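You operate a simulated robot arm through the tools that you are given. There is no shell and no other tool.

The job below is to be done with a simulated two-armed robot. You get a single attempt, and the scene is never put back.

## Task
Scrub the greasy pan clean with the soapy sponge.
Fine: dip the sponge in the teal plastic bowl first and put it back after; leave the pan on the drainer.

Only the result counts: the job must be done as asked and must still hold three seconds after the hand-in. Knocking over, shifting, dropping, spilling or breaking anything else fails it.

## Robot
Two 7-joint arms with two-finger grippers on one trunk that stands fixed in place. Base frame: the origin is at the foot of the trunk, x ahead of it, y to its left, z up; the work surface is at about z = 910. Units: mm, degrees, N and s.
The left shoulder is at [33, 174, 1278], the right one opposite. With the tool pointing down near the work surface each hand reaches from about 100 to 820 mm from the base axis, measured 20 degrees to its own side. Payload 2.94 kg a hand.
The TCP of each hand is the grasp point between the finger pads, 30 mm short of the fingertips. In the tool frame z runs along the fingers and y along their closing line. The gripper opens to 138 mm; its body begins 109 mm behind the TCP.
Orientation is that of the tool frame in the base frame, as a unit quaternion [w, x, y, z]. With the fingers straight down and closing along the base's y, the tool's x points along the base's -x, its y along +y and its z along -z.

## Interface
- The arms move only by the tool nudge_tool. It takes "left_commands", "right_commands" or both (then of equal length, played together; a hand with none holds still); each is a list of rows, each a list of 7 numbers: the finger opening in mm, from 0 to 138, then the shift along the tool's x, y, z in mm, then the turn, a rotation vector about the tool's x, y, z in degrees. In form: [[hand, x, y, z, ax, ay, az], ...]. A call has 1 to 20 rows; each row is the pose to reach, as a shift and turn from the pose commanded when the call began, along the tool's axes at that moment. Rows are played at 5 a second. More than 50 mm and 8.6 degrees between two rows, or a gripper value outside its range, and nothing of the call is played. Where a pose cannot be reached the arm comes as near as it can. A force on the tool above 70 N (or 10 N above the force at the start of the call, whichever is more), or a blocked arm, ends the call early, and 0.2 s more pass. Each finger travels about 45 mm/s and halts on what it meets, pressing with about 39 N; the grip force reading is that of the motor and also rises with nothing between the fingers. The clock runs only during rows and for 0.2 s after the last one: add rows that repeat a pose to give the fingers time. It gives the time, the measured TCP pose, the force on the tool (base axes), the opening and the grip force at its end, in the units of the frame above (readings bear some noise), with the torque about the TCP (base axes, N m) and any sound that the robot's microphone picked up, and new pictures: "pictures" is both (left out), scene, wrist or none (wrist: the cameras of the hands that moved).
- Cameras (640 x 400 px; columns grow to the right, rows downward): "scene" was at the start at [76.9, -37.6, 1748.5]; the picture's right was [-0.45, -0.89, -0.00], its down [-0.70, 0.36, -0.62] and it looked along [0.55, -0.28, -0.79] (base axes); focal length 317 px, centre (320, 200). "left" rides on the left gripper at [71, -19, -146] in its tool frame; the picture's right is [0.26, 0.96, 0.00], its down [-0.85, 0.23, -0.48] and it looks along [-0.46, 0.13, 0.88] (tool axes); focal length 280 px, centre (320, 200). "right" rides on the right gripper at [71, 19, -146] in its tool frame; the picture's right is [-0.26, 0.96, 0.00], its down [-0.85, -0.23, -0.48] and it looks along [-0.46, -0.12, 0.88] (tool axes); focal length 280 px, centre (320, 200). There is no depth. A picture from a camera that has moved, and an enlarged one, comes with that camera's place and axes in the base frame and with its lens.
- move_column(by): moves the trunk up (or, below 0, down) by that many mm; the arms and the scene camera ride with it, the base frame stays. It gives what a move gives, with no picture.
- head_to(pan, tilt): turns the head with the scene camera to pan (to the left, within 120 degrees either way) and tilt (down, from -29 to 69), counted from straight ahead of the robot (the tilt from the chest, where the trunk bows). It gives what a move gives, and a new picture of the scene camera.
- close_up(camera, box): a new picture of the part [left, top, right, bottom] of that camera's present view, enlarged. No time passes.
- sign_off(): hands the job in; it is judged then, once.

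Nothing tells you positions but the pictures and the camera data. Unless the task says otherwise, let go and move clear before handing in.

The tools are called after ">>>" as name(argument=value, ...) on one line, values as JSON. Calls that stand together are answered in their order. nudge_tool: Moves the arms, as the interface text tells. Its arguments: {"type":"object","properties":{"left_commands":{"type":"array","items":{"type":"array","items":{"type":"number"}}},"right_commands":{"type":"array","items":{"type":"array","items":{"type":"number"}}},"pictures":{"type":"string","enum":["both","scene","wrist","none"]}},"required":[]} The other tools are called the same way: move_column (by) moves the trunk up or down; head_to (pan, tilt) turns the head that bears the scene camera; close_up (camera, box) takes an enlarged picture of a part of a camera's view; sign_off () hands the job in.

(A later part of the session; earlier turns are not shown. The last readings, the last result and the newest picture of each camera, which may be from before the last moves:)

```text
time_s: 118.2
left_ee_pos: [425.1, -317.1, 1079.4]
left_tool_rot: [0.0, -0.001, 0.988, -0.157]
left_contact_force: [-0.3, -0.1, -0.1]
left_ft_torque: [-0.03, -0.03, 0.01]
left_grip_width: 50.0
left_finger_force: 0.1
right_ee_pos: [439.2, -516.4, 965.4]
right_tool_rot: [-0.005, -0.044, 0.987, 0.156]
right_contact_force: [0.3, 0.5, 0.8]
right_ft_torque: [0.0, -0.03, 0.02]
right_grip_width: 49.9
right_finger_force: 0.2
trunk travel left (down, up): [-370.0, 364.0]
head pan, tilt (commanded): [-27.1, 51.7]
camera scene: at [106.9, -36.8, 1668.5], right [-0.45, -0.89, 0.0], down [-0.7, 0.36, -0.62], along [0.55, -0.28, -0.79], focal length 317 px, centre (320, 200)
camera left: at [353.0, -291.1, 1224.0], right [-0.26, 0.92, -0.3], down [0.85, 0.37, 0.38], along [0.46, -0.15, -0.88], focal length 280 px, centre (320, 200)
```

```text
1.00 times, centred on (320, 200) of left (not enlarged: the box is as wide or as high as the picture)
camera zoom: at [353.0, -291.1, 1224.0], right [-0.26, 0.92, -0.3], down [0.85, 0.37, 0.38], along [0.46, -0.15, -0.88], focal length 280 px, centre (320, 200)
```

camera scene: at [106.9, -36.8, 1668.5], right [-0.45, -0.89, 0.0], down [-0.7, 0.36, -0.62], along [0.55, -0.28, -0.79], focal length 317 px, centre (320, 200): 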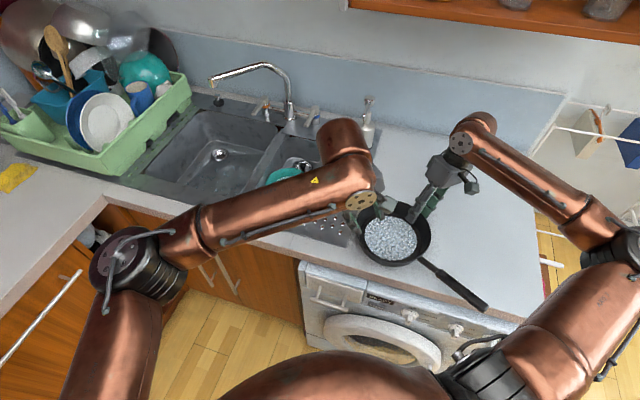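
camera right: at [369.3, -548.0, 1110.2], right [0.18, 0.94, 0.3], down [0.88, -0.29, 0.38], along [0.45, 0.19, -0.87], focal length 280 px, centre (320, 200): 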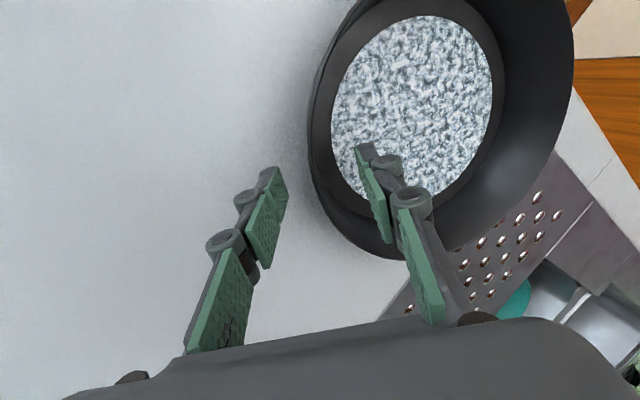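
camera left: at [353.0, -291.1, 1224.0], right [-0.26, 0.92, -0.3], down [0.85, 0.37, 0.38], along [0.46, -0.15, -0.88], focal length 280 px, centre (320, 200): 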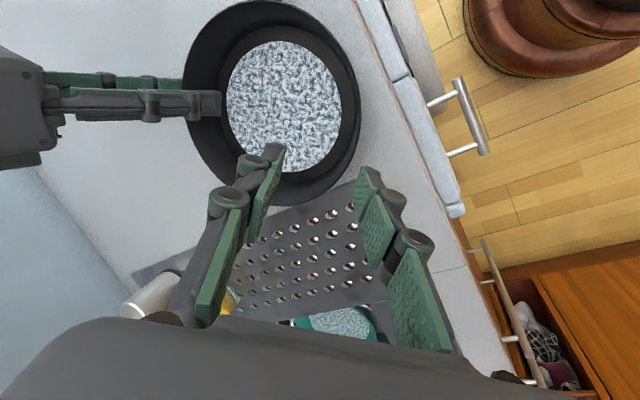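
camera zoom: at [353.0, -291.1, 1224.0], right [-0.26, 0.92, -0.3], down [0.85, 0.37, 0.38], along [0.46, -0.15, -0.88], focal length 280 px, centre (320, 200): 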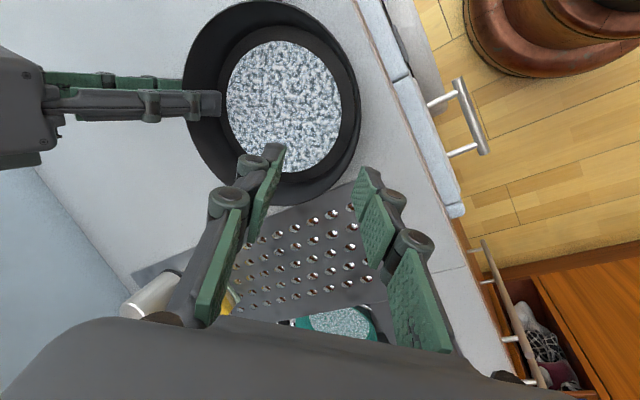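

>>> nudge_tool(left_commands=[[50, -0.1, 7.6, 27.4, 0, 0, 0], [50, -0.2, 15.2, 54.7, 0, 0, 0], [50, -0.3, 22.8, 82, 0, 0, 0], [50, -0.4, 30.4, 109.4, 0, 0, 0], [50, -0.4, 30.4, 109.4, 0, 0, 0]])

>>> close_up(camera="left", box=[160, 40, 480, 240])

>>> close_up(camera="scene", box=[330, 170, 510, 310])

```text
time_s: 119.4
left_ee_pos: [424.1, -321.9, 966.0]
left_tool_rot: [0.0, 0.001, 0.988, -0.157]
left_contact_force: [0.5, 0.9, -1.4]
left_ft_torque: [-0.04, 0.0, 0.0]
left_grip_width: 50.2
left_finger_force: 0.1
right_ee_pos: [437.8, -517.1, 966.5]
right_tool_rot: [-0.006, -0.043, 0.987, 0.156]
right_contact_force: [0.2, 0.6, -0.3]
right_ft_torque: [0.02, -0.01, -0.04]
right_grip_width: 50.1
right_finger_force: 0.1
trunk travel left (down, up): [-370.0, 364.0]
head pan, tilt (commanded): [-27.1, 51.7]
camera scene: at [106.8, -38.1, 1668.5], right [-0.45, -0.89, 0.0], down [-0.7, 0.36, -0.62], along [0.55, -0.28, -0.79], focal length 317 px, centre (320, 200)
camera left: at [353.1, -296.1, 1110.9], right [-0.26, 0.92, -0.3], down [0.85, 0.37, 0.38], along [0.46, -0.15, -0.88], focal length 280 px, centre (320, 200)
```

scene: 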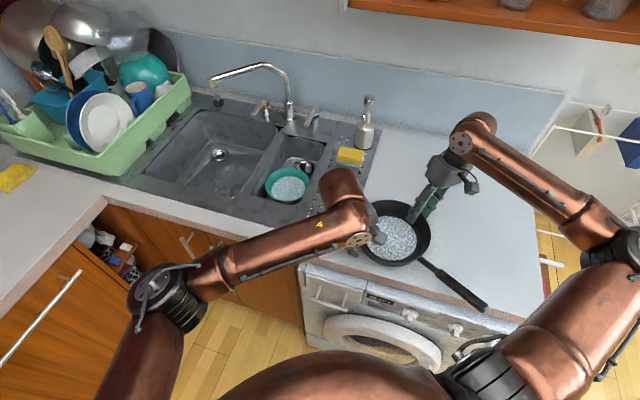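
left: 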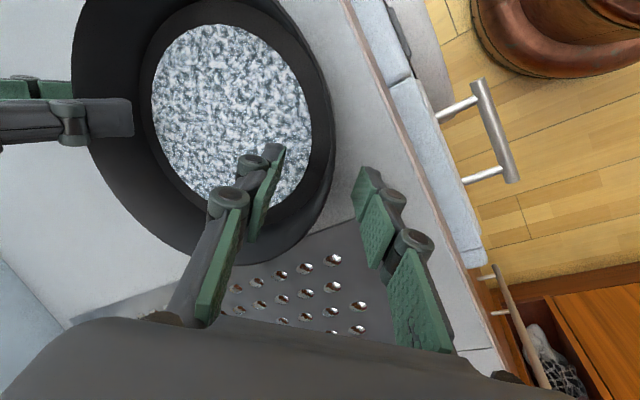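

```text
2.00 times, centred on (320, 140) of left
camera zoom: at [353.1, -296.1, 1110.9], right [-0.26, 0.92, -0.3], down [0.85, 0.37, 0.38], along [0.46, -0.15, -0.88], focal length 561 px, centre (320, 320)
```

zoom: 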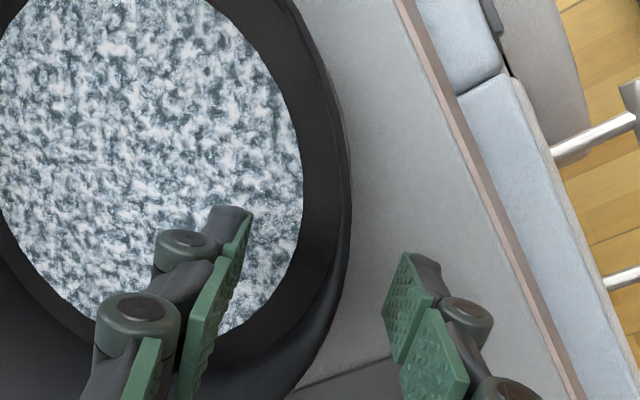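

```text
2.86 times, centred on (420, 240) of scene
camera zoom: at [106.8, -38.1, 1668.5], right [-0.45, -0.89, 0.0], down [-0.7, 0.36, -0.62], along [0.55, -0.28, -0.79], focal length 906 px, centre (34, 86)
```

zoom: 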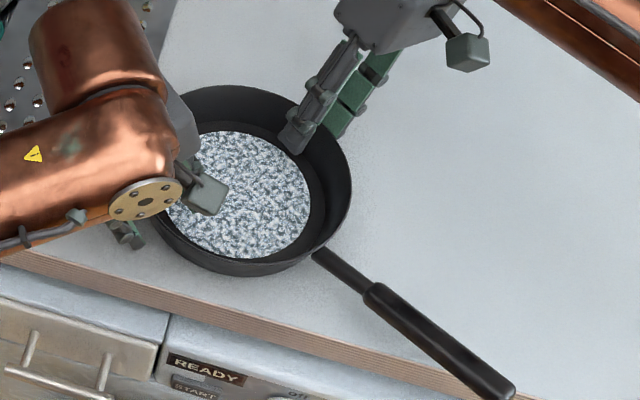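

The left side's rim is about 5 mm outside the finger axis, so I'll shift outward slightly and close both hands on the pan wall together.

>>> nudge_tool(left_commands=[[50, 0, 4.75, -1.5, 0, 0, 0], [42, 0, 4.75, -1.5, 0, 0, 0], [34, 0, 4.75, -1.5, 0, 0, 0], [26, 0, 4.75, -1.5, 0, 0, 0], [18, 0, 4.75, -1.5, 0, 0, 0], [10, 0, 4.75, -1.5, 0, 0, 0], [0, 0, 4.75, -1.5, 0, 0, 0], [0, 0, 4.75, -1.5, 0, 0, 0], [0, 0, 4.75, -1.5, 0, 0, 0]], right_commands=[[50, 0, 0, 0, 0, 0, 0], [42, 0, 0, 0, 0, 0, 0], [34, 0, 0, 0, 0, 0, 0], [26, 0, 0, 0, 0, 0, 0], [18, 0, 0, 0, 0, 0, 0], [10, 0, 0, 0, 0, 0, 0], [0, 0, 0, 0, 0, 0, 0], [0, 0, 0, 0, 0, 0, 0], [0, 0, 0, 0, 0, 0, 0]])

>>> close_up(camera="scene", box=[330, 170, 510, 310])

>>> close_up(camera="right", box=[160, 40, 480, 240])

>>> close_up(camera="left", box=[160, 40, 480, 240])

```text
time_s: 121.4
left_ee_pos: [424.6, -318.4, 966.8]
left_tool_rot: [-0.001, -0.001, 0.987, -0.158]
left_contact_force: [9.5, -31.2, -0.1]
left_ft_torque: [-0.04, 0.52, 0.78]
left_grip_width: 8.0
left_finger_force: 35.7
right_ee_pos: [436.3, -515.9, 965.8]
right_tool_rot: [-0.005, -0.045, 0.986, 0.158]
right_contact_force: [-7.3, 29.1, 4.0]
right_ft_torque: [0.09, -0.86, 0.68]
right_grip_width: 6.1
right_finger_force: 34.4
trunk travel left (down, up): [-370.0, 364.0]
head pan, tilt (commanded): [-27.1, 51.7]
camera scene: at [107.1, -38.4, 1668.4], right [-0.45, -0.89, 0.0], down [-0.7, 0.36, -0.62], along [0.55, -0.28, -0.79], focal length 317 px, centre (320, 200)
camera right: at [369.5, -547.8, 1109.7], right [0.18, 0.94, 0.3], down [0.88, -0.29, 0.38], along [0.45, 0.2, -0.87], focal length 280 px, centre (320, 200)
camera left: at [353.3, -291.8, 1111.4], right [-0.26, 0.92, -0.3], down [0.85, 0.37, 0.38], along [0.46, -0.16, -0.87], focal length 280 px, centre (320, 200)
```

scene: 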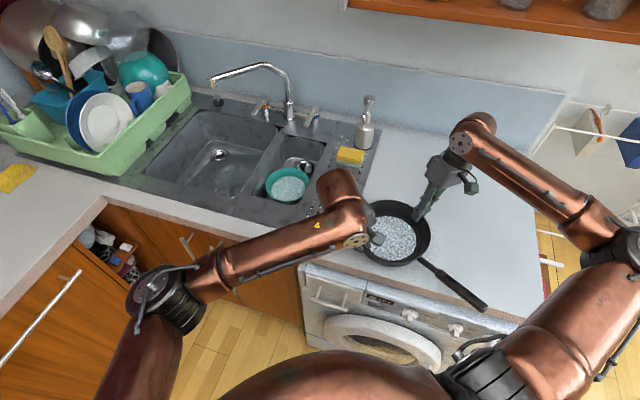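
right: 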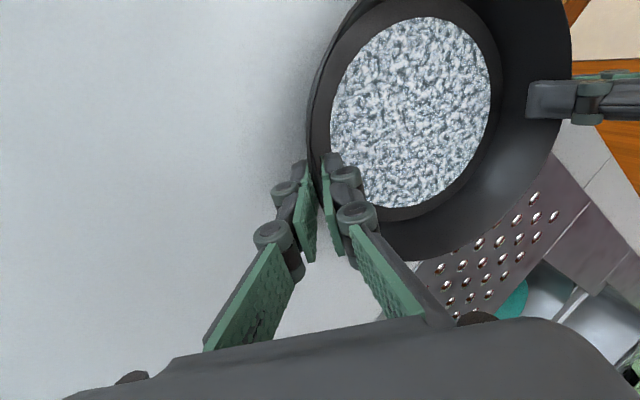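
left: 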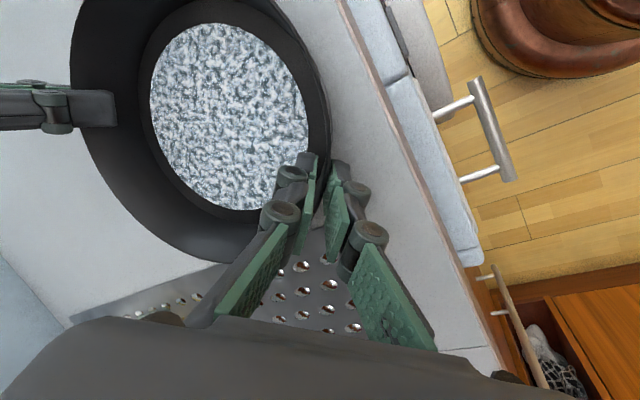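

```text
2.86 times, centred on (420, 240) of scene
camera zoom: at [107.1, -38.4, 1668.4], right [-0.45, -0.89, 0.0], down [-0.7, 0.36, -0.62], along [0.55, -0.28, -0.79], focal length 906 px, centre (34, 86)
```

zoom: 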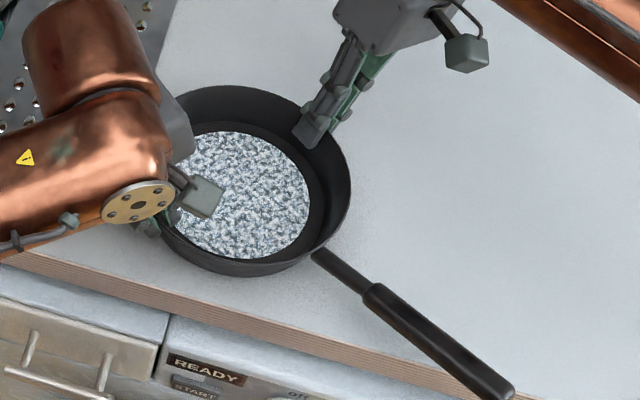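

```text
2.00 times, centred on (320, 140) of right
camera zoom: at [369.5, -547.8, 1109.7], right [0.18, 0.94, 0.3], down [0.88, -0.29, 0.38], along [0.45, 0.2, -0.87], focal length 561 px, centre (320, 320)
```

zoom: 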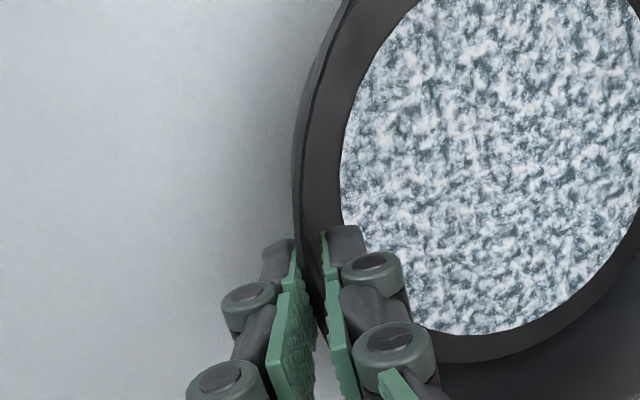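

```text
2.00 times, centred on (320, 140) of left
camera zoom: at [353.3, -291.8, 1111.4], right [-0.26, 0.92, -0.3], down [0.85, 0.37, 0.38], along [0.46, -0.16, -0.87], focal length 561 px, centre (320, 320)
```

zoom: 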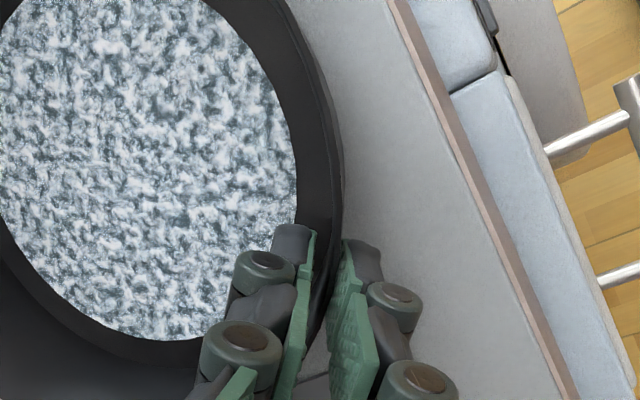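

Both hands have the wall, but they pull against each other by about 30 N. I'll ease them inward a touch to relieve that.

>>> nudge_tool(left_commands=[[0, 0, -1.14, 0.37, 0, 0, 0], [0, 0, -1.14, 0.37, 0, 0, 0]], right_commands=[[0, 0, 0.76, 0.25, 0, 0, 0], [0, 0, 0.76, 0.25, 0, 0, 0]], pictures="none")

```text
time_s: 122.0
left_ee_pos: [424.4, -318.0, 967.8]
left_tool_rot: [0.001, 0.0, 0.987, -0.158]
left_contact_force: [8.4, -24.6, 4.0]
left_ft_torque: [-0.03, 0.75, 0.71]
left_grip_width: 7.8
left_finger_force: 35.8
right_ee_pos: [437.8, -515.1, 965.1]
right_tool_rot: [-0.007, -0.044, 0.986, 0.158]
right_contact_force: [-6.5, 25.1, 0.8]
right_ft_torque: [0.0, -0.88, 0.62]
right_grip_width: 5.8
right_finger_force: 34.6
trunk travel left (down, up): [-370.0, 364.0]
head pan, tilt (commanded): [-27.1, 51.7]
```

>>> nudge_tool(left_commands=[[0, -1, -1.7, 0.55, 0, 0, 0], [0, -2, -3.33, 1.08, 0, 0, 0], [0, -2, -3.33, 1.08, 0, 0, 0]], right_commands=[[0, 0.85, 1.75, 0.55, 0, 0, 0], [0, 1.7, 3.5, 1.1, 0, 0, 0], [0, 1.7, 3.5, 1.1, 0, 0, 0]], pictures="none")

```text
time_s: 122.8
left_ee_pos: [426.1, -320.1, 966.2]
left_tool_rot: [0.001, -0.001, 0.988, -0.154]
left_contact_force: [-2.1, 18.4, 15.6]
left_ft_torque: [0.7, 1.12, 0.69]
left_grip_width: 7.0
left_finger_force: 34.8
right_ee_pos: [432.7, -514.9, 966.7]
right_tool_rot: [-0.006, -0.041, 0.988, 0.152]
right_contact_force: [-6.7, -20.2, -0.3]
right_ft_torque: [-0.83, -0.72, 0.72]
right_grip_width: 6.0
right_finger_force: 34.4
trunk travel left (down, up): [-370.0, 364.0]
head pan, tilt (commanded): [-27.1, 51.7]
```

>>> nudge_tool(left_commands=[[0, 0, 1.14, -0.37, 0, 0, 0], [0, 0, 1.14, -0.37, 0, 0, 0]], right_commands=[[0, 0.8, -1.14, -0.37, 0, 0, 0], [0, 0.8, -1.14, -0.37, 0, 0, 0]], pictures="none")

```text
time_s: 123.4
left_ee_pos: [426.8, -319.3, 966.7]
left_tool_rot: [0.002, 0.0, 0.988, -0.155]
left_contact_force: [2.0, 24.1, 14.7]
left_ft_torque: [0.91, 0.45, 0.88]
left_grip_width: 6.8
left_finger_force: 34.9
right_ee_pos: [434.0, -514.7, 965.0]
right_tool_rot: [-0.004, -0.043, 0.987, 0.154]
right_contact_force: [-8.9, -28.3, -0.1]
right_ft_torque: [-1.05, -0.01, 0.86]
right_grip_width: 5.9
right_finger_force: 33.7
trunk travel left (down, up): [-370.0, 364.0]
head pan, tilt (commanded): [-27.1, 51.7]
```

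>>> nudge_tool(left_commands=[[0, 0, 0, 0, 0, 0, 0], [0, 0, 0, 0, 0, 0, 0], [0, 0, 0, 0, 0, 0, 0]], right_commands=[[0, 0, 0, 0, 0, 0, 0], [0, 0, 0, 0, 0, 0, 0], [0, 0, 0, 0, 0, 0, 0]], pictures="none")

```text
time_s: 124.2
left_ee_pos: [425.7, -318.6, 965.8]
left_tool_rot: [0.001, -0.001, 0.988, -0.155]
left_contact_force: [4.6, 25.3, 15.1]
left_ft_torque: [1.03, 0.04, 0.99]
left_grip_width: 6.7
left_finger_force: 35.0
right_ee_pos: [433.9, -515.6, 966.2]
right_tool_rot: [-0.005, -0.043, 0.987, 0.153]
right_contact_force: [-8.8, -30.2, 0.1]
right_ft_torque: [-1.07, 0.09, 0.93]
right_grip_width: 6.0
right_finger_force: 33.4
trunk travel left (down, up): [-370.0, 364.0]
head pan, tilt (commanded): [-27.1, 51.7]
```

>>> nudge_tool(left_commands=[[0, 0, 1.9, -0.62, 0, 0, 0], [0, 0, 1.9, -0.62, 0, 0, 0], [0, 0, 1.9, -0.62, 0, 0, 0]], right_commands=[[0, 0, -1.9, -0.62, 0, 0, 0], [0, 0, -1.9, -0.62, 0, 0, 0], [0, 0, -1.9, -0.62, 0, 0, 0]], pictures="none")

```text
time_s: 125.0
left_ee_pos: [426.8, -318.7, 966.3]
left_tool_rot: [0.001, -0.001, 0.988, -0.156]
left_contact_force: [11.3, 4.0, 6.1]
left_ft_torque: [0.79, -0.85, 1.19]
left_grip_width: 7.1
left_finger_force: 34.8
right_ee_pos: [433.9, -515.0, 965.5]
right_tool_rot: [-0.006, -0.044, 0.987, 0.157]
right_contact_force: [-11.1, -9.0, 0.5]
right_ft_torque: [-0.77, 0.35, 1.01]
right_grip_width: 5.9
right_finger_force: 34.1
trunk travel left (down, up): [-370.0, 364.0]
head pan, tilt (commanded): [-27.1, 51.7]
```

The forces are nearly balanced now. I'll lift both hands together by about 12 mm as a trial.

>>> nudge_tool(left_commands=[[0, -1, -1.24, -3.8, 0, 0, 0], [0, -1.5, -2.5, -7.6, 0, 0, 0], [0, -1.5, -3.7, -11.4, 0, 0, 0], [0, -1.5, -3.7, -11.4, 0, 0, 0]], right_commands=[[0, 1, 1.3, -3.8, 0, 0, 0], [0, 1.5, 2.6, -7.6, 0, 0, 0], [0, 1.5, 3.8, -11.4, 0, 0, 0], [0, 1.5, 3.8, -11.4, 0, 0, 0]])

>>> close_up(camera="scene", box=[330, 170, 510, 310])

>>> close_up(camera="right", box=[160, 0, 640, 300])

```text
time_s: 126.0
left_ee_pos: [427.6, -320.0, 979.3]
left_tool_rot: [-0.001, 0.0, 0.988, -0.156]
left_contact_force: [8.2, -1.4, -2.9]
left_ft_torque: [0.52, 0.42, 0.79]
left_grip_width: 6.9
left_finger_force: 34.8
right_ee_pos: [433.7, -515.0, 977.8]
right_tool_rot: [-0.006, -0.044, 0.987, 0.157]
right_contact_force: [-7.4, 2.3, -4.0]
right_ft_torque: [-0.41, -0.72, 0.66]
right_grip_width: 6.0
right_finger_force: 33.4
trunk travel left (down, up): [-370.0, 364.0]
head pan, tilt (commanded): [-27.1, 51.7]
camera scene: at [107.4, -38.8, 1668.3], right [-0.45, -0.89, 0.0], down [-0.7, 0.36, -0.62], along [0.55, -0.28, -0.79], focal length 317 px, centre (320, 200)
camera right: at [365.5, -547.7, 1121.8], right [0.18, 0.94, 0.3], down [0.88, -0.29, 0.38], along [0.45, 0.2, -0.87], focal length 280 px, centre (320, 200)
camera left: at [356.5, -293.2, 1122.7], right [-0.26, 0.92, -0.3], down [0.85, 0.37, 0.38], along [0.46, -0.15, -0.88], focal length 280 px, centre (320, 200)
```

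scene: 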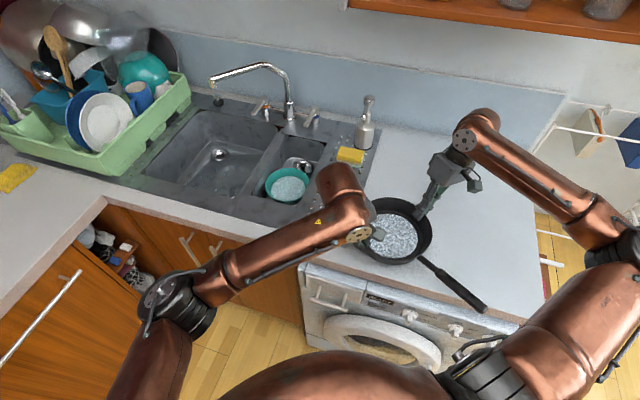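
right: 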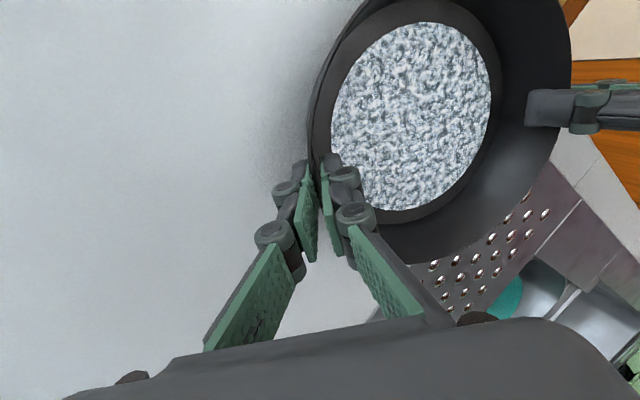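
left: 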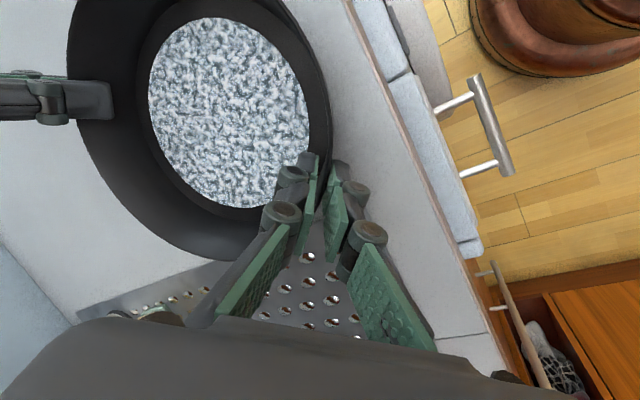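

```text
2.86 times, centred on (420, 240) of scene
camera zoom: at [107.4, -38.8, 1668.3], right [-0.45, -0.89, 0.0], down [-0.7, 0.36, -0.62], along [0.55, -0.28, -0.79], focal length 906 px, centre (34, 86)
```

zoom: 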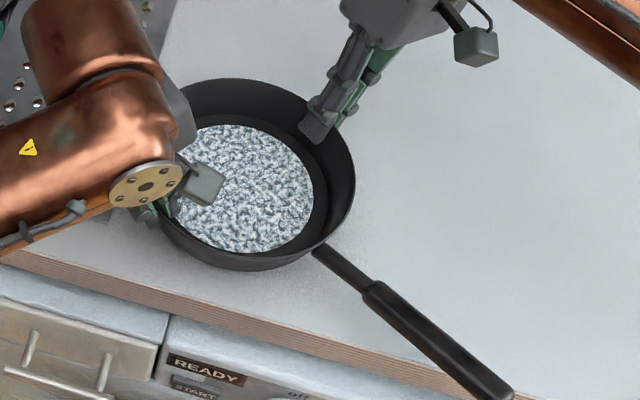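

```text
1.33 times, centred on (400, 150) of right
camera zoom: at [365.5, -547.7, 1121.8], right [0.18, 0.94, 0.3], down [0.88, -0.29, 0.38], along [0.45, 0.2, -0.87], focal length 374 px, centre (213, 267)
```

zoom: 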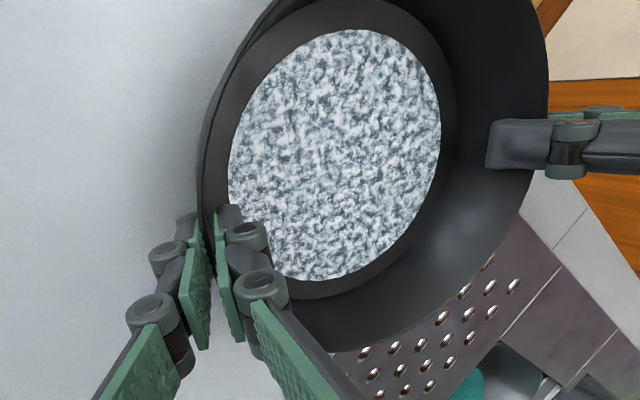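

The pan comes up with both hands (about 7 N total). I'll lift further to about 45 mm and check the tilt.

>>> nudge_tool(left_commands=[[0, 0, -3.1, -9.5, 0, 0, 0], [0, 0, -6.2, -19, 0, 0, 0], [0, 0, -10.2, -31.4, 0, 0, 0], [0, 0, -10.2, -31.4, 0, 0, 0]], right_commands=[[0, 0, 3.1, -9.5, 0, 0, 0], [0, 0, 6.2, -19, 0, 0, 0], [0, 0, 10.2, -31.4, 0, 0, 0], [0, 0, 10.2, -31.4, 0, 0, 0]])

>>> close_up(camera="scene", box=[330, 170, 510, 310])

```text
time_s: 127.0
left_ee_pos: [429.8, -319.9, 1011.2]
left_tool_rot: [-0.002, 0.0, 0.988, -0.155]
left_contact_force: [6.7, -4.6, -3.5]
left_ft_torque: [0.42, 0.66, 0.75]
left_grip_width: 6.6
left_finger_force: 34.8
right_ee_pos: [433.0, -517.7, 1009.6]
right_tool_rot: [-0.006, -0.043, 0.987, 0.157]
right_contact_force: [-6.0, 4.0, -3.3]
right_ft_torque: [-0.36, -1.01, 0.58]
right_grip_width: 5.9
right_finger_force: 32.9
trunk travel left (down, up): [-370.0, 364.0]
head pan, tilt (commanded): [-27.1, 51.7]
camera scene: at [107.7, -38.9, 1668.3], right [-0.45, -0.89, 0.0], down [-0.7, 0.36, -0.62], along [0.55, -0.28, -0.79], focal length 317 px, centre (320, 200)
camera right: at [365.4, -547.8, 1154.8], right [0.18, 0.94, 0.3], down [0.88, -0.29, 0.38], along [0.45, 0.19, -0.87], focal length 280 px, centre (320, 200)
camera left: at [357.5, -293.6, 1155.4], right [-0.26, 0.92, -0.3], down [0.85, 0.37, 0.38], along [0.46, -0.15, -0.88], focal length 280 px, centre (320, 200)
```

scene: 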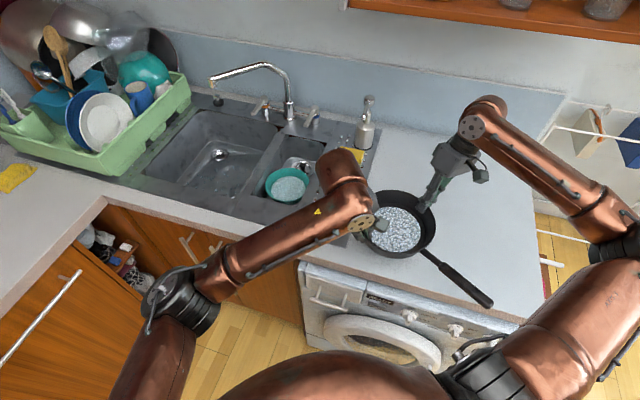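
right: 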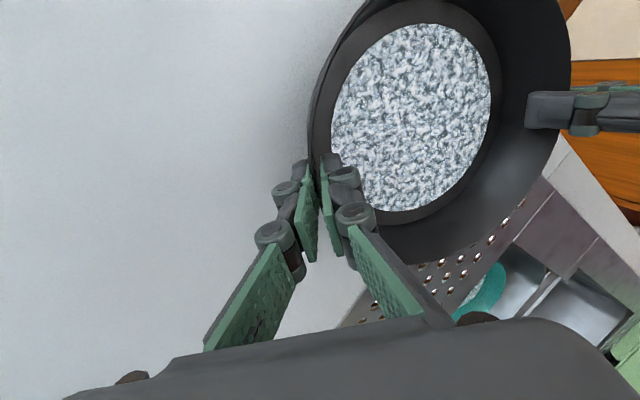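
left: 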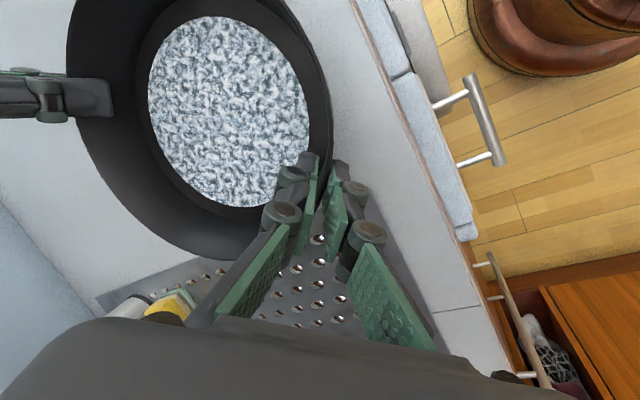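

```text
2.86 times, centred on (420, 240) of scene
camera zoom: at [107.7, -38.9, 1668.3], right [-0.45, -0.89, 0.0], down [-0.7, 0.36, -0.62], along [0.55, -0.28, -0.79], focal length 906 px, centre (34, 86)
```

zoom: 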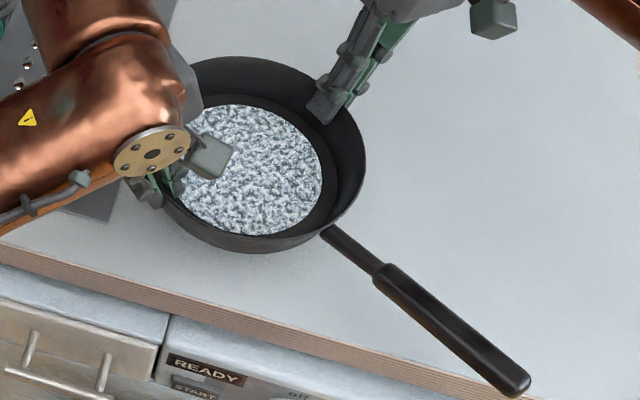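

The pan hangs level between both hands. I'll carry it toward the draining board with a synchronized translation.

>>> nudge_tool(left_commands=[[0, -20.25, 12.46, -4.05, 0, 0, 0], [0, -40.5, 24.92, -8.1, 0, 0, 0], [0, -60.75, 37.38, -12.15, 0, 0, 0], [0, -81, 49.84, -16.2, 0, 0, 0], [0, -101.25, 62.3, -20.25, 0, 0, 0], [0, -121.5, 74.76, -24.3, 0, 0, 0], [0, -141.75, 87.22, -28.35, 0, 0, 0], [0, -162, 99.68, -32.4, 0, 0, 0], [0, -162, 99.68, -32.4, 0, 0, 0]], right_commands=[[0, -21.3, 10.73, 3.49, 0, 0, 0], [0, -42.6, 21.46, 6.98, 0, 0, 0], [0, -63.9, 32.19, 10.47, 0, 0, 0], [0, -85.2, 42.92, 13.96, 0, 0, 0], [0, -106.5, 53.65, 17.45, 0, 0, 0], [0, -127.8, 64.38, 20.94, 0, 0, 0], [0, -149.1, 75.11, 24.43, 0, 0, 0], [0, -170.4, 85.84, 27.92, 0, 0, 0], [0, -170.4, 85.84, 27.92, 0, 0, 0]])

>>> close_up(camera="scene", box=[250, 120, 450, 280])

>>> close_up(camera="right", box=[160, 0, 640, 300])

>>> close_up(camera="left", box=[0, 0, 480, 300])

```text
time_s: 129.0
left_ee_pos: [590.8, -214.3, 1010.6]
left_tool_rot: [0.001, 0.0, 0.988, -0.156]
left_contact_force: [8.5, -11.1, -2.4]
left_ft_torque: [0.49, -0.27, 0.98]
left_grip_width: 6.6
left_finger_force: 34.8
right_ee_pos: [593.8, -411.4, 1010.0]
right_tool_rot: [-0.006, -0.044, 0.987, 0.157]
right_contact_force: [-9.2, 10.3, -2.9]
right_ft_torque: [-0.33, -0.06, 0.82]
right_grip_width: 5.9
right_finger_force: 33.3
trunk travel left (down, up): [-370.0, 364.0]
head pan, tilt (commanded): [-27.1, 51.7]
camera scene: at [106.7, -39.3, 1668.4], right [-0.45, -0.89, 0.0], down [-0.7, 0.36, -0.62], along [0.55, -0.28, -0.79], focal length 317 px, centre (320, 200)
camera right: at [526.3, -443.2, 1154.9], right [0.18, 0.94, 0.3], down [0.88, -0.29, 0.38], along [0.45, 0.19, -0.87], focal length 280 px, centre (320, 200)
camera left: at [519.0, -188.7, 1155.4], right [-0.26, 0.92, -0.3], down [0.85, 0.37, 0.38], along [0.46, -0.15, -0.88], focal length 280 px, centre (320, 200)
```

scene: 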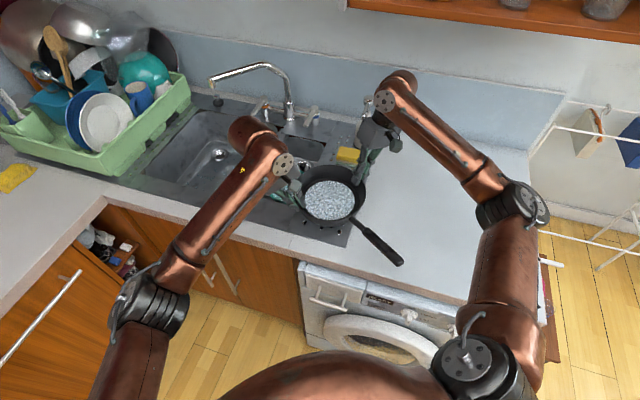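
right: 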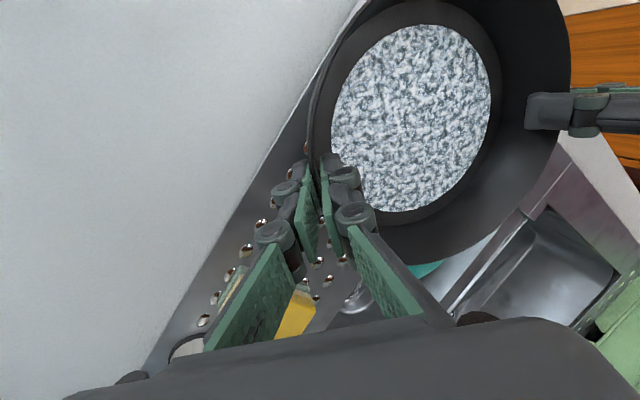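
left: 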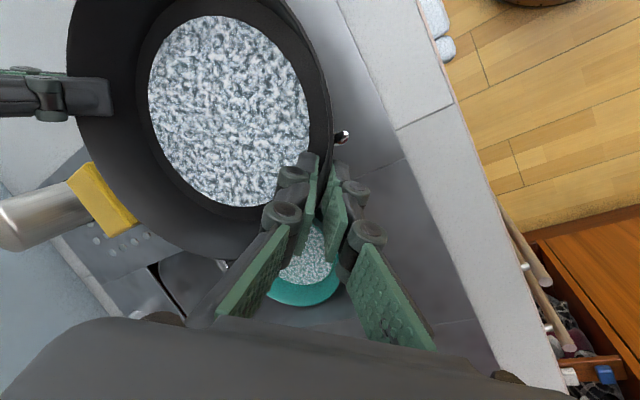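

```text
2.50 times, centred on (350, 200) of scene
camera zoom: at [106.7, -39.3, 1668.4], right [-0.45, -0.89, 0.0], down [-0.7, 0.36, -0.62], along [0.55, -0.28, -0.79], focal length 793 px, centre (245, 200)
```

zoom: 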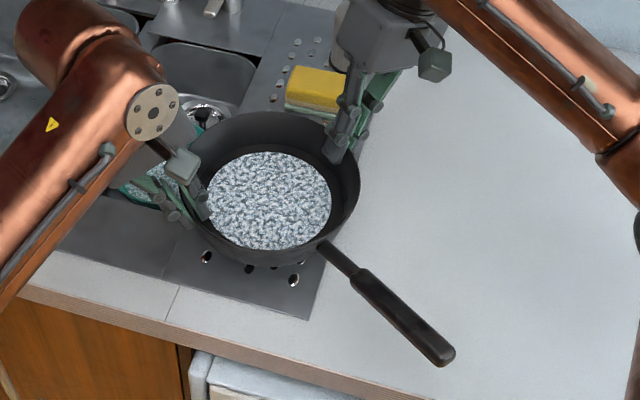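

```text
1.33 times, centred on (400, 150) of right
camera zoom: at [526.3, -443.2, 1154.9], right [0.18, 0.94, 0.3], down [0.88, -0.29, 0.38], along [0.45, 0.19, -0.87], focal length 374 px, centre (213, 267)
```

zoom: 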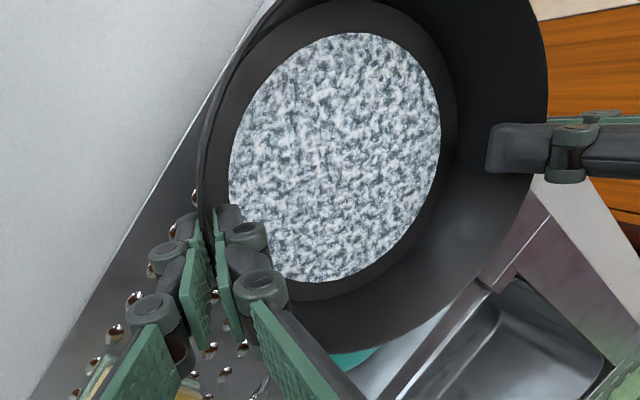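

```text
1.33 times, centred on (240, 150) of left
camera zoom: at [519.0, -188.7, 1155.4], right [-0.26, 0.92, -0.3], down [0.85, 0.37, 0.38], along [0.46, -0.15, -0.88], focal length 374 px, centre (427, 267)
```

zoom: 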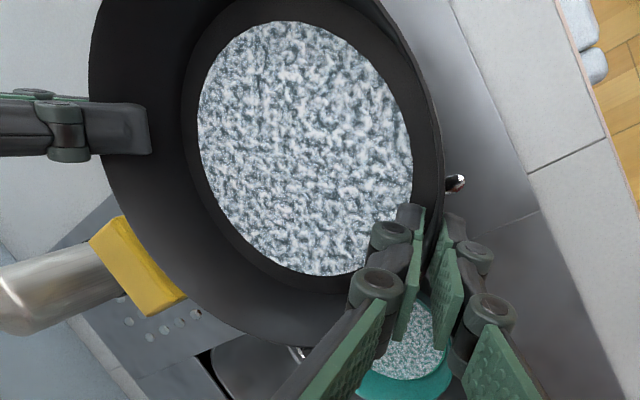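

The pan is centred over the draining board at about [591, -318], clear of the sponge and bowl. I'll lower it with both hands.

>>> nudge_tool(left_commands=[[0, 0, 3.1, 9.5, 0, 0, 0], [0, 0, 6.2, 19, 0, 0, 0], [0, 0, 9.3, 28.5, 0, 0, 0], [0, 0, 10.8, 33.3, 0, 0, 0], [0, 0, 10.8, 33.3, 0, 0, 0]], right_commands=[[0, 0, -3.1, 9.5, 0, 0, 0], [0, 0, -6.2, 19, 0, 0, 0], [0, 0, -9.3, 28.5, 0, 0, 0], [0, 0, -10.8, 33.3, 0, 0, 0], [0, 0, -10.8, 33.3, 0, 0, 0]])

>>> close_up(camera="scene", box=[250, 120, 450, 280])

```text
time_s: 130.2
left_ee_pos: [590.9, -214.7, 974.7]
left_tool_rot: [0.001, 0.001, 0.988, -0.157]
left_contact_force: [10.2, -16.3, -3.3]
left_ft_torque: [0.36, -0.48, 1.0]
left_grip_width: 6.6
left_finger_force: 35.1
right_ee_pos: [595.0, -410.6, 975.2]
right_tool_rot: [-0.007, -0.044, 0.987, 0.157]
right_contact_force: [-9.9, 16.4, -2.3]
right_ft_torque: [-0.29, 0.23, 0.88]
right_grip_width: 6.1
right_finger_force: 33.4
trunk travel left (down, up): [-370.0, 364.0]
head pan, tilt (commanded): [-27.1, 51.7]
camera scene: at [107.6, -38.4, 1668.4], right [-0.45, -0.89, 0.0], down [-0.7, 0.36, -0.62], along [0.55, -0.28, -0.79], focal length 317 px, centre (320, 200)
camera right: at [527.6, -442.7, 1119.8], right [0.18, 0.94, 0.3], down [0.88, -0.29, 0.38], along [0.45, 0.2, -0.87], focal length 280 px, centre (320, 200)
camera left: at [519.4, -188.0, 1119.9], right [-0.26, 0.92, -0.3], down [0.85, 0.37, 0.38], along [0.46, -0.15, -0.88], focal length 280 px, centre (320, 200)
```

scene: 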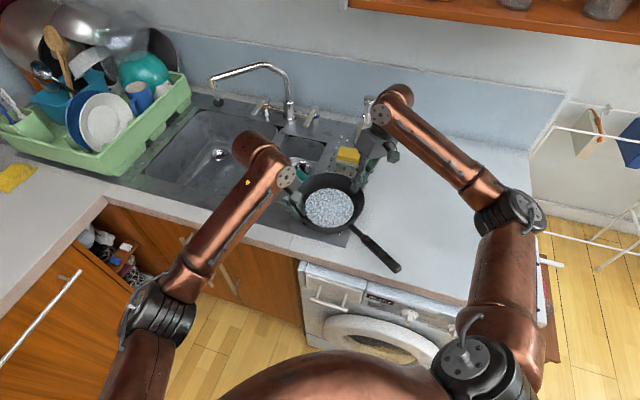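
right: 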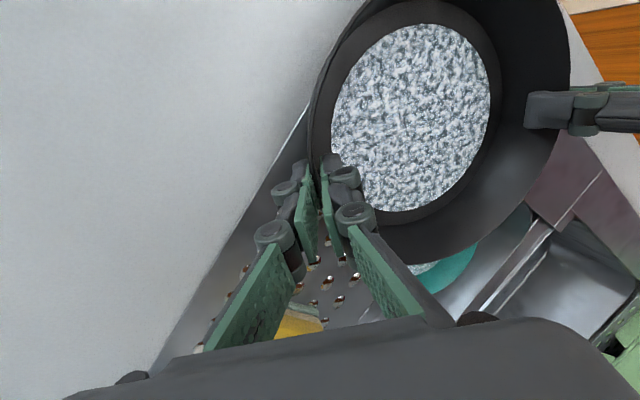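
left: 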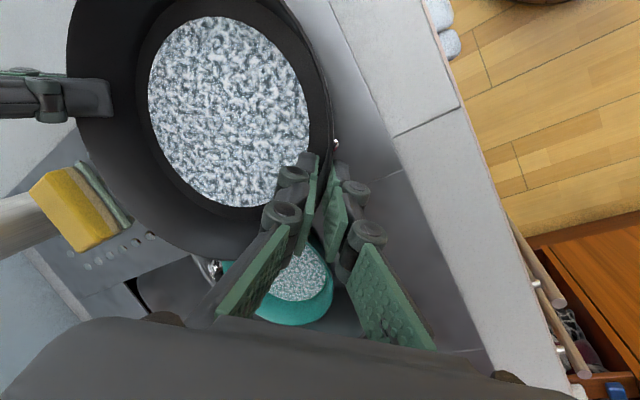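

```text
2.50 times, centred on (350, 200) of scene
camera zoom: at [107.6, -38.4, 1668.4], right [-0.45, -0.89, 0.0], down [-0.7, 0.36, -0.62], along [0.55, -0.28, -0.79], focal length 793 px, centre (245, 200)
```

zoom: 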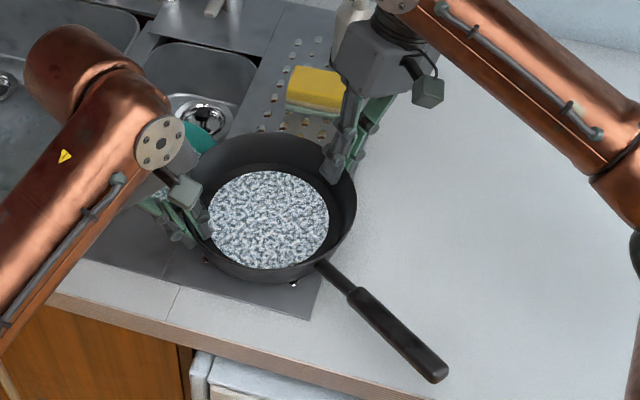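

>>> nudge_tool(left_commands=[[0, 0, 0.62, 1.9, 0, 0, 0], [0, 0, 1.24, 3.8, 0, 0, 0], [0, 0, 1.24, 3.8, 0, 0, 0]], right_commands=[[0, 0, -0.62, 1.9, 0, 0, 0], [0, 0, -1.24, 3.8, 0, 0, 0], [0, 0, -1.24, 3.8, 0, 0, 0]], pictures="none")

```text
time_s: 131.0
left_ee_pos: [590.0, -214.6, 971.3]
left_tool_rot: [-0.001, 0.0, 0.988, -0.156]
left_contact_force: [8.6, -17.6, -3.3]
left_ft_torque: [0.36, -0.25, 0.93]
left_grip_width: 6.9
left_finger_force: 34.6
right_ee_pos: [594.1, -409.9, 971.1]
right_tool_rot: [-0.006, -0.044, 0.986, 0.158]
right_contact_force: [-9.9, 16.2, -3.4]
right_ft_torque: [-0.3, -0.01, 0.82]
right_grip_width: 6.3
right_finger_force: 33.4
trunk travel left (down, up): [-370.0, 364.0]
head pan, tilt (commanded): [-27.1, 51.7]
```

>>> nudge_tool(left_commands=[[0, 0, 0.31, 0.95, 0, 0, 0], [0, 0, 0.62, 1.9, 0, 0, 0], [0, 0, 0.93, 2.85, 0, 0, 0], [0, 0, 0.93, 2.85, 0, 0, 0]], right_commands=[[0, 0, -0.31, 0.95, 0, 0, 0], [0, 0, -0.62, 1.9, 0, 0, 0], [0, 0, -0.93, 2.85, 0, 0, 0], [0, 0, -0.93, 2.85, 0, 0, 0]], pictures="none")

```text
time_s: 132.0
left_ee_pos: [590.3, -214.6, 968.2]
left_tool_rot: [0.0, -0.001, 0.988, -0.157]
left_contact_force: [10.8, -16.2, 3.5]
left_ft_torque: [0.25, 0.31, 0.87]
left_grip_width: 6.7
left_finger_force: 34.2
right_ee_pos: [596.1, -410.7, 970.6]
right_tool_rot: [-0.005, -0.045, 0.987, 0.157]
right_contact_force: [-6.8, 15.1, -1.1]
right_ft_torque: [-0.28, -0.01, 0.82]
right_grip_width: 5.9
right_finger_force: 33.2
trunk travel left (down, up): [-370.0, 364.0]
head pan, tilt (commanded): [-27.1, 51.7]
```

>>> nudge_tool(left_commands=[[0, 0, 0.31, 0.95, 0, 0, 0], [0, 0, 0.46, 1.4, 0, 0, 0], [0, 0, 0.46, 1.4, 0, 0, 0]], right_commands=[[0, 0, -0.31, 0.95, 0, 0, 0], [0, 0, -0.77, 2.4, 0, 0, 0], [0, 0, -0.77, 2.4, 0, 0, 0]])

>>> close_up(camera="scene", box=[250, 120, 450, 280])

```text
time_s: 132.8
left_ee_pos: [589.3, -214.0, 969.0]
left_tool_rot: [0.002, -0.001, 0.987, -0.159]
left_contact_force: [13.7, -16.7, 17.0]
left_ft_torque: [0.08, 1.09, 0.67]
left_grip_width: 7.0
left_finger_force: 35.0
right_ee_pos: [594.1, -410.8, 968.7]
right_tool_rot: [-0.004, -0.043, 0.987, 0.156]
right_contact_force: [-1.9, 11.1, 13.8]
right_ft_torque: [-0.47, 0.76, 1.07]
right_grip_width: 6.0
right_finger_force: 33.7
trunk travel left (down, up): [-370.0, 364.0]
head pan, tilt (commanded): [-27.1, 51.7]
camera scene: at [106.0, -37.1, 1668.8], right [-0.45, -0.89, 0.0], down [-0.7, 0.36, -0.62], along [0.55, -0.28, -0.79], focal length 317 px, centre (320, 200)
camera right: at [526.7, -442.2, 1113.1], right [0.18, 0.94, 0.3], down [0.87, -0.29, 0.39], along [0.45, 0.19, -0.87], focal length 280 px, centre (320, 200)
camera left: at [518.0, -187.3, 1113.9], right [-0.26, 0.92, -0.3], down [0.85, 0.37, 0.38], along [0.46, -0.16, -0.87], focal length 280 px, centre (320, 200)
```

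scene: 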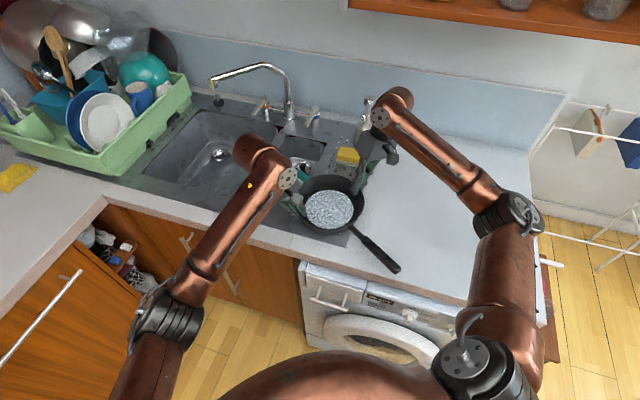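
right: 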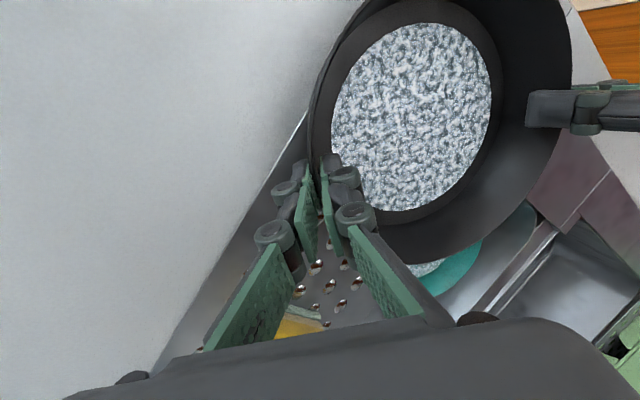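
left: 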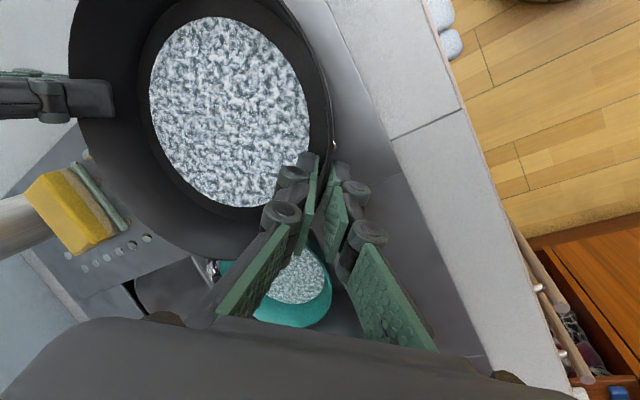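

```text
2.50 times, centred on (350, 200) of scene
camera zoom: at [106.0, -37.1, 1668.8], right [-0.45, -0.89, 0.0], down [-0.7, 0.36, -0.62], along [0.55, -0.28, -0.79], focal length 793 px, centre (245, 200)
```

zoom: 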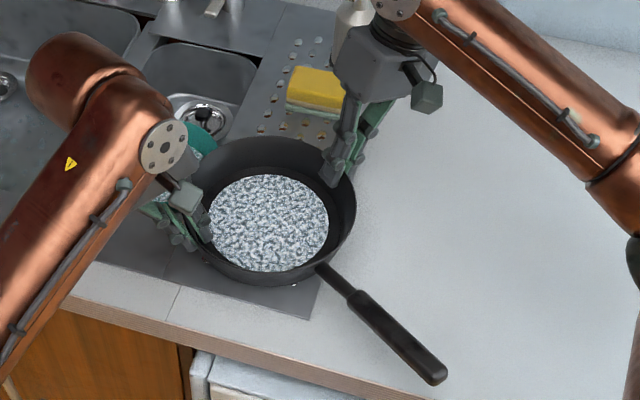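

The pan rests firmly on the draining board (both hands read upward force). I'll ease the pressure and open both hands together.

>>> nudge_tool(left_commands=[[0, 0, -0.46, -1.4, 0, 0, 0], [8, 0, -0.46, -1.4, 0, 0, 0], [16, 0, -0.46, -1.4, 0, 0, 0], [26, 0, -0.46, -1.4, 0, 0, 0], [36, 0, -0.46, -1.4, 0, 0, 0], [46, 0, -0.46, -1.4, 0, 0, 0], [50, 0, -0.46, -1.4, 0, 0, 0], [50, 0, -0.46, -1.4, 0, 0, 0]], right_commands=[[0, 0, 0.46, -1.4, 0, 0, 0], [8, 0, 0.46, -1.4, 0, 0, 0], [16, 0, 0.46, -1.4, 0, 0, 0], [26, 0, 0.46, -1.4, 0, 0, 0], [36, 0, 0.46, -1.4, 0, 0, 0], [46, 0, 0.46, -1.4, 0, 0, 0], [50, 0, 0.46, -1.4, 0, 0, 0], [50, 0, 0.46, -1.4, 0, 0, 0]])

>>> close_up(camera="scene", box=[250, 120, 450, 280])

```text
time_s: 134.6
left_ee_pos: [590.3, -213.2, 967.7]
left_tool_rot: [0.0, 0.0, 0.988, -0.157]
left_contact_force: [0.8, 0.2, 0.5]
left_ft_torque: [-0.01, -0.02, -0.01]
left_grip_width: 50.0
left_finger_force: 0.0
right_ee_pos: [594.5, -410.1, 967.4]
right_tool_rot: [-0.005, -0.043, 0.987, 0.157]
right_contact_force: [-0.1, 0.3, 0.9]
right_ft_torque: [-0.01, -0.02, -0.03]
right_grip_width: 49.8
right_finger_force: 0.1
trunk travel left (down, up): [-370.0, 364.0]
head pan, tilt (commanded): [-27.1, 51.7]
camera scene: at [107.2, -38.1, 1668.4], right [-0.45, -0.89, 0.0], down [-0.7, 0.36, -0.62], along [0.55, -0.28, -0.79], focal length 317 px, centre (320, 200)
camera right: at [526.9, -442.3, 1112.6], right [0.18, 0.94, 0.3], down [0.88, -0.29, 0.38], along [0.45, 0.19, -0.87], focal length 280 px, centre (320, 200)
camera left: at [518.8, -187.6, 1113.5], right [-0.26, 0.92, -0.3], down [0.85, 0.37, 0.38], along [0.46, -0.15, -0.88], focal length 280 px, centre (320, 200)
```

scene: 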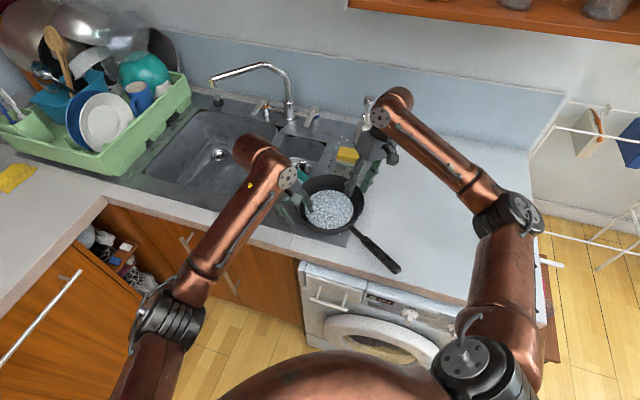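
right: 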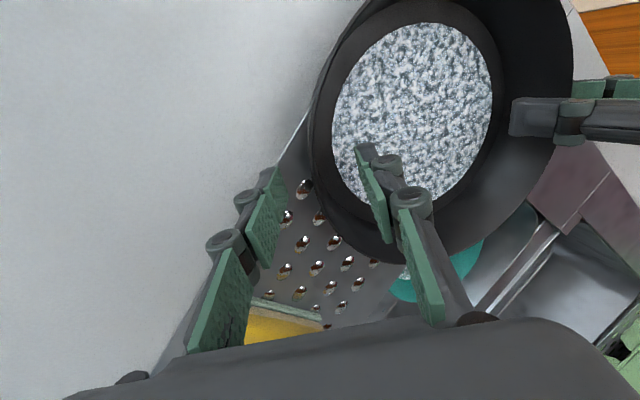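
left: 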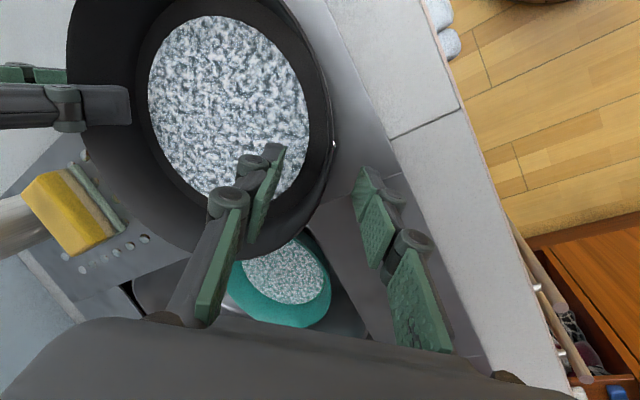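

```text
2.50 times, centred on (350, 200) of scene
camera zoom: at [107.2, -38.1, 1668.4], right [-0.45, -0.89, 0.0], down [-0.7, 0.36, -0.62], along [0.55, -0.28, -0.79], focal length 793 px, centre (245, 200)
```

zoom: 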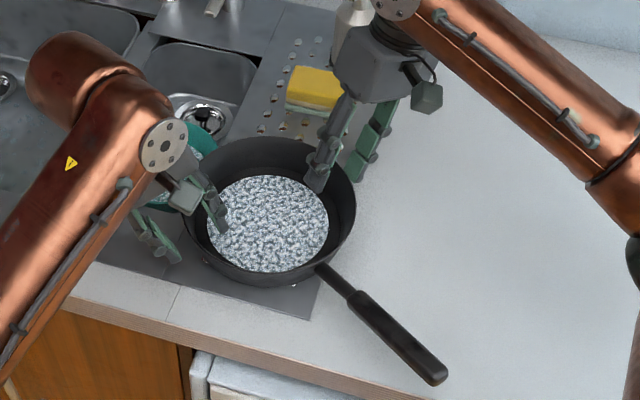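

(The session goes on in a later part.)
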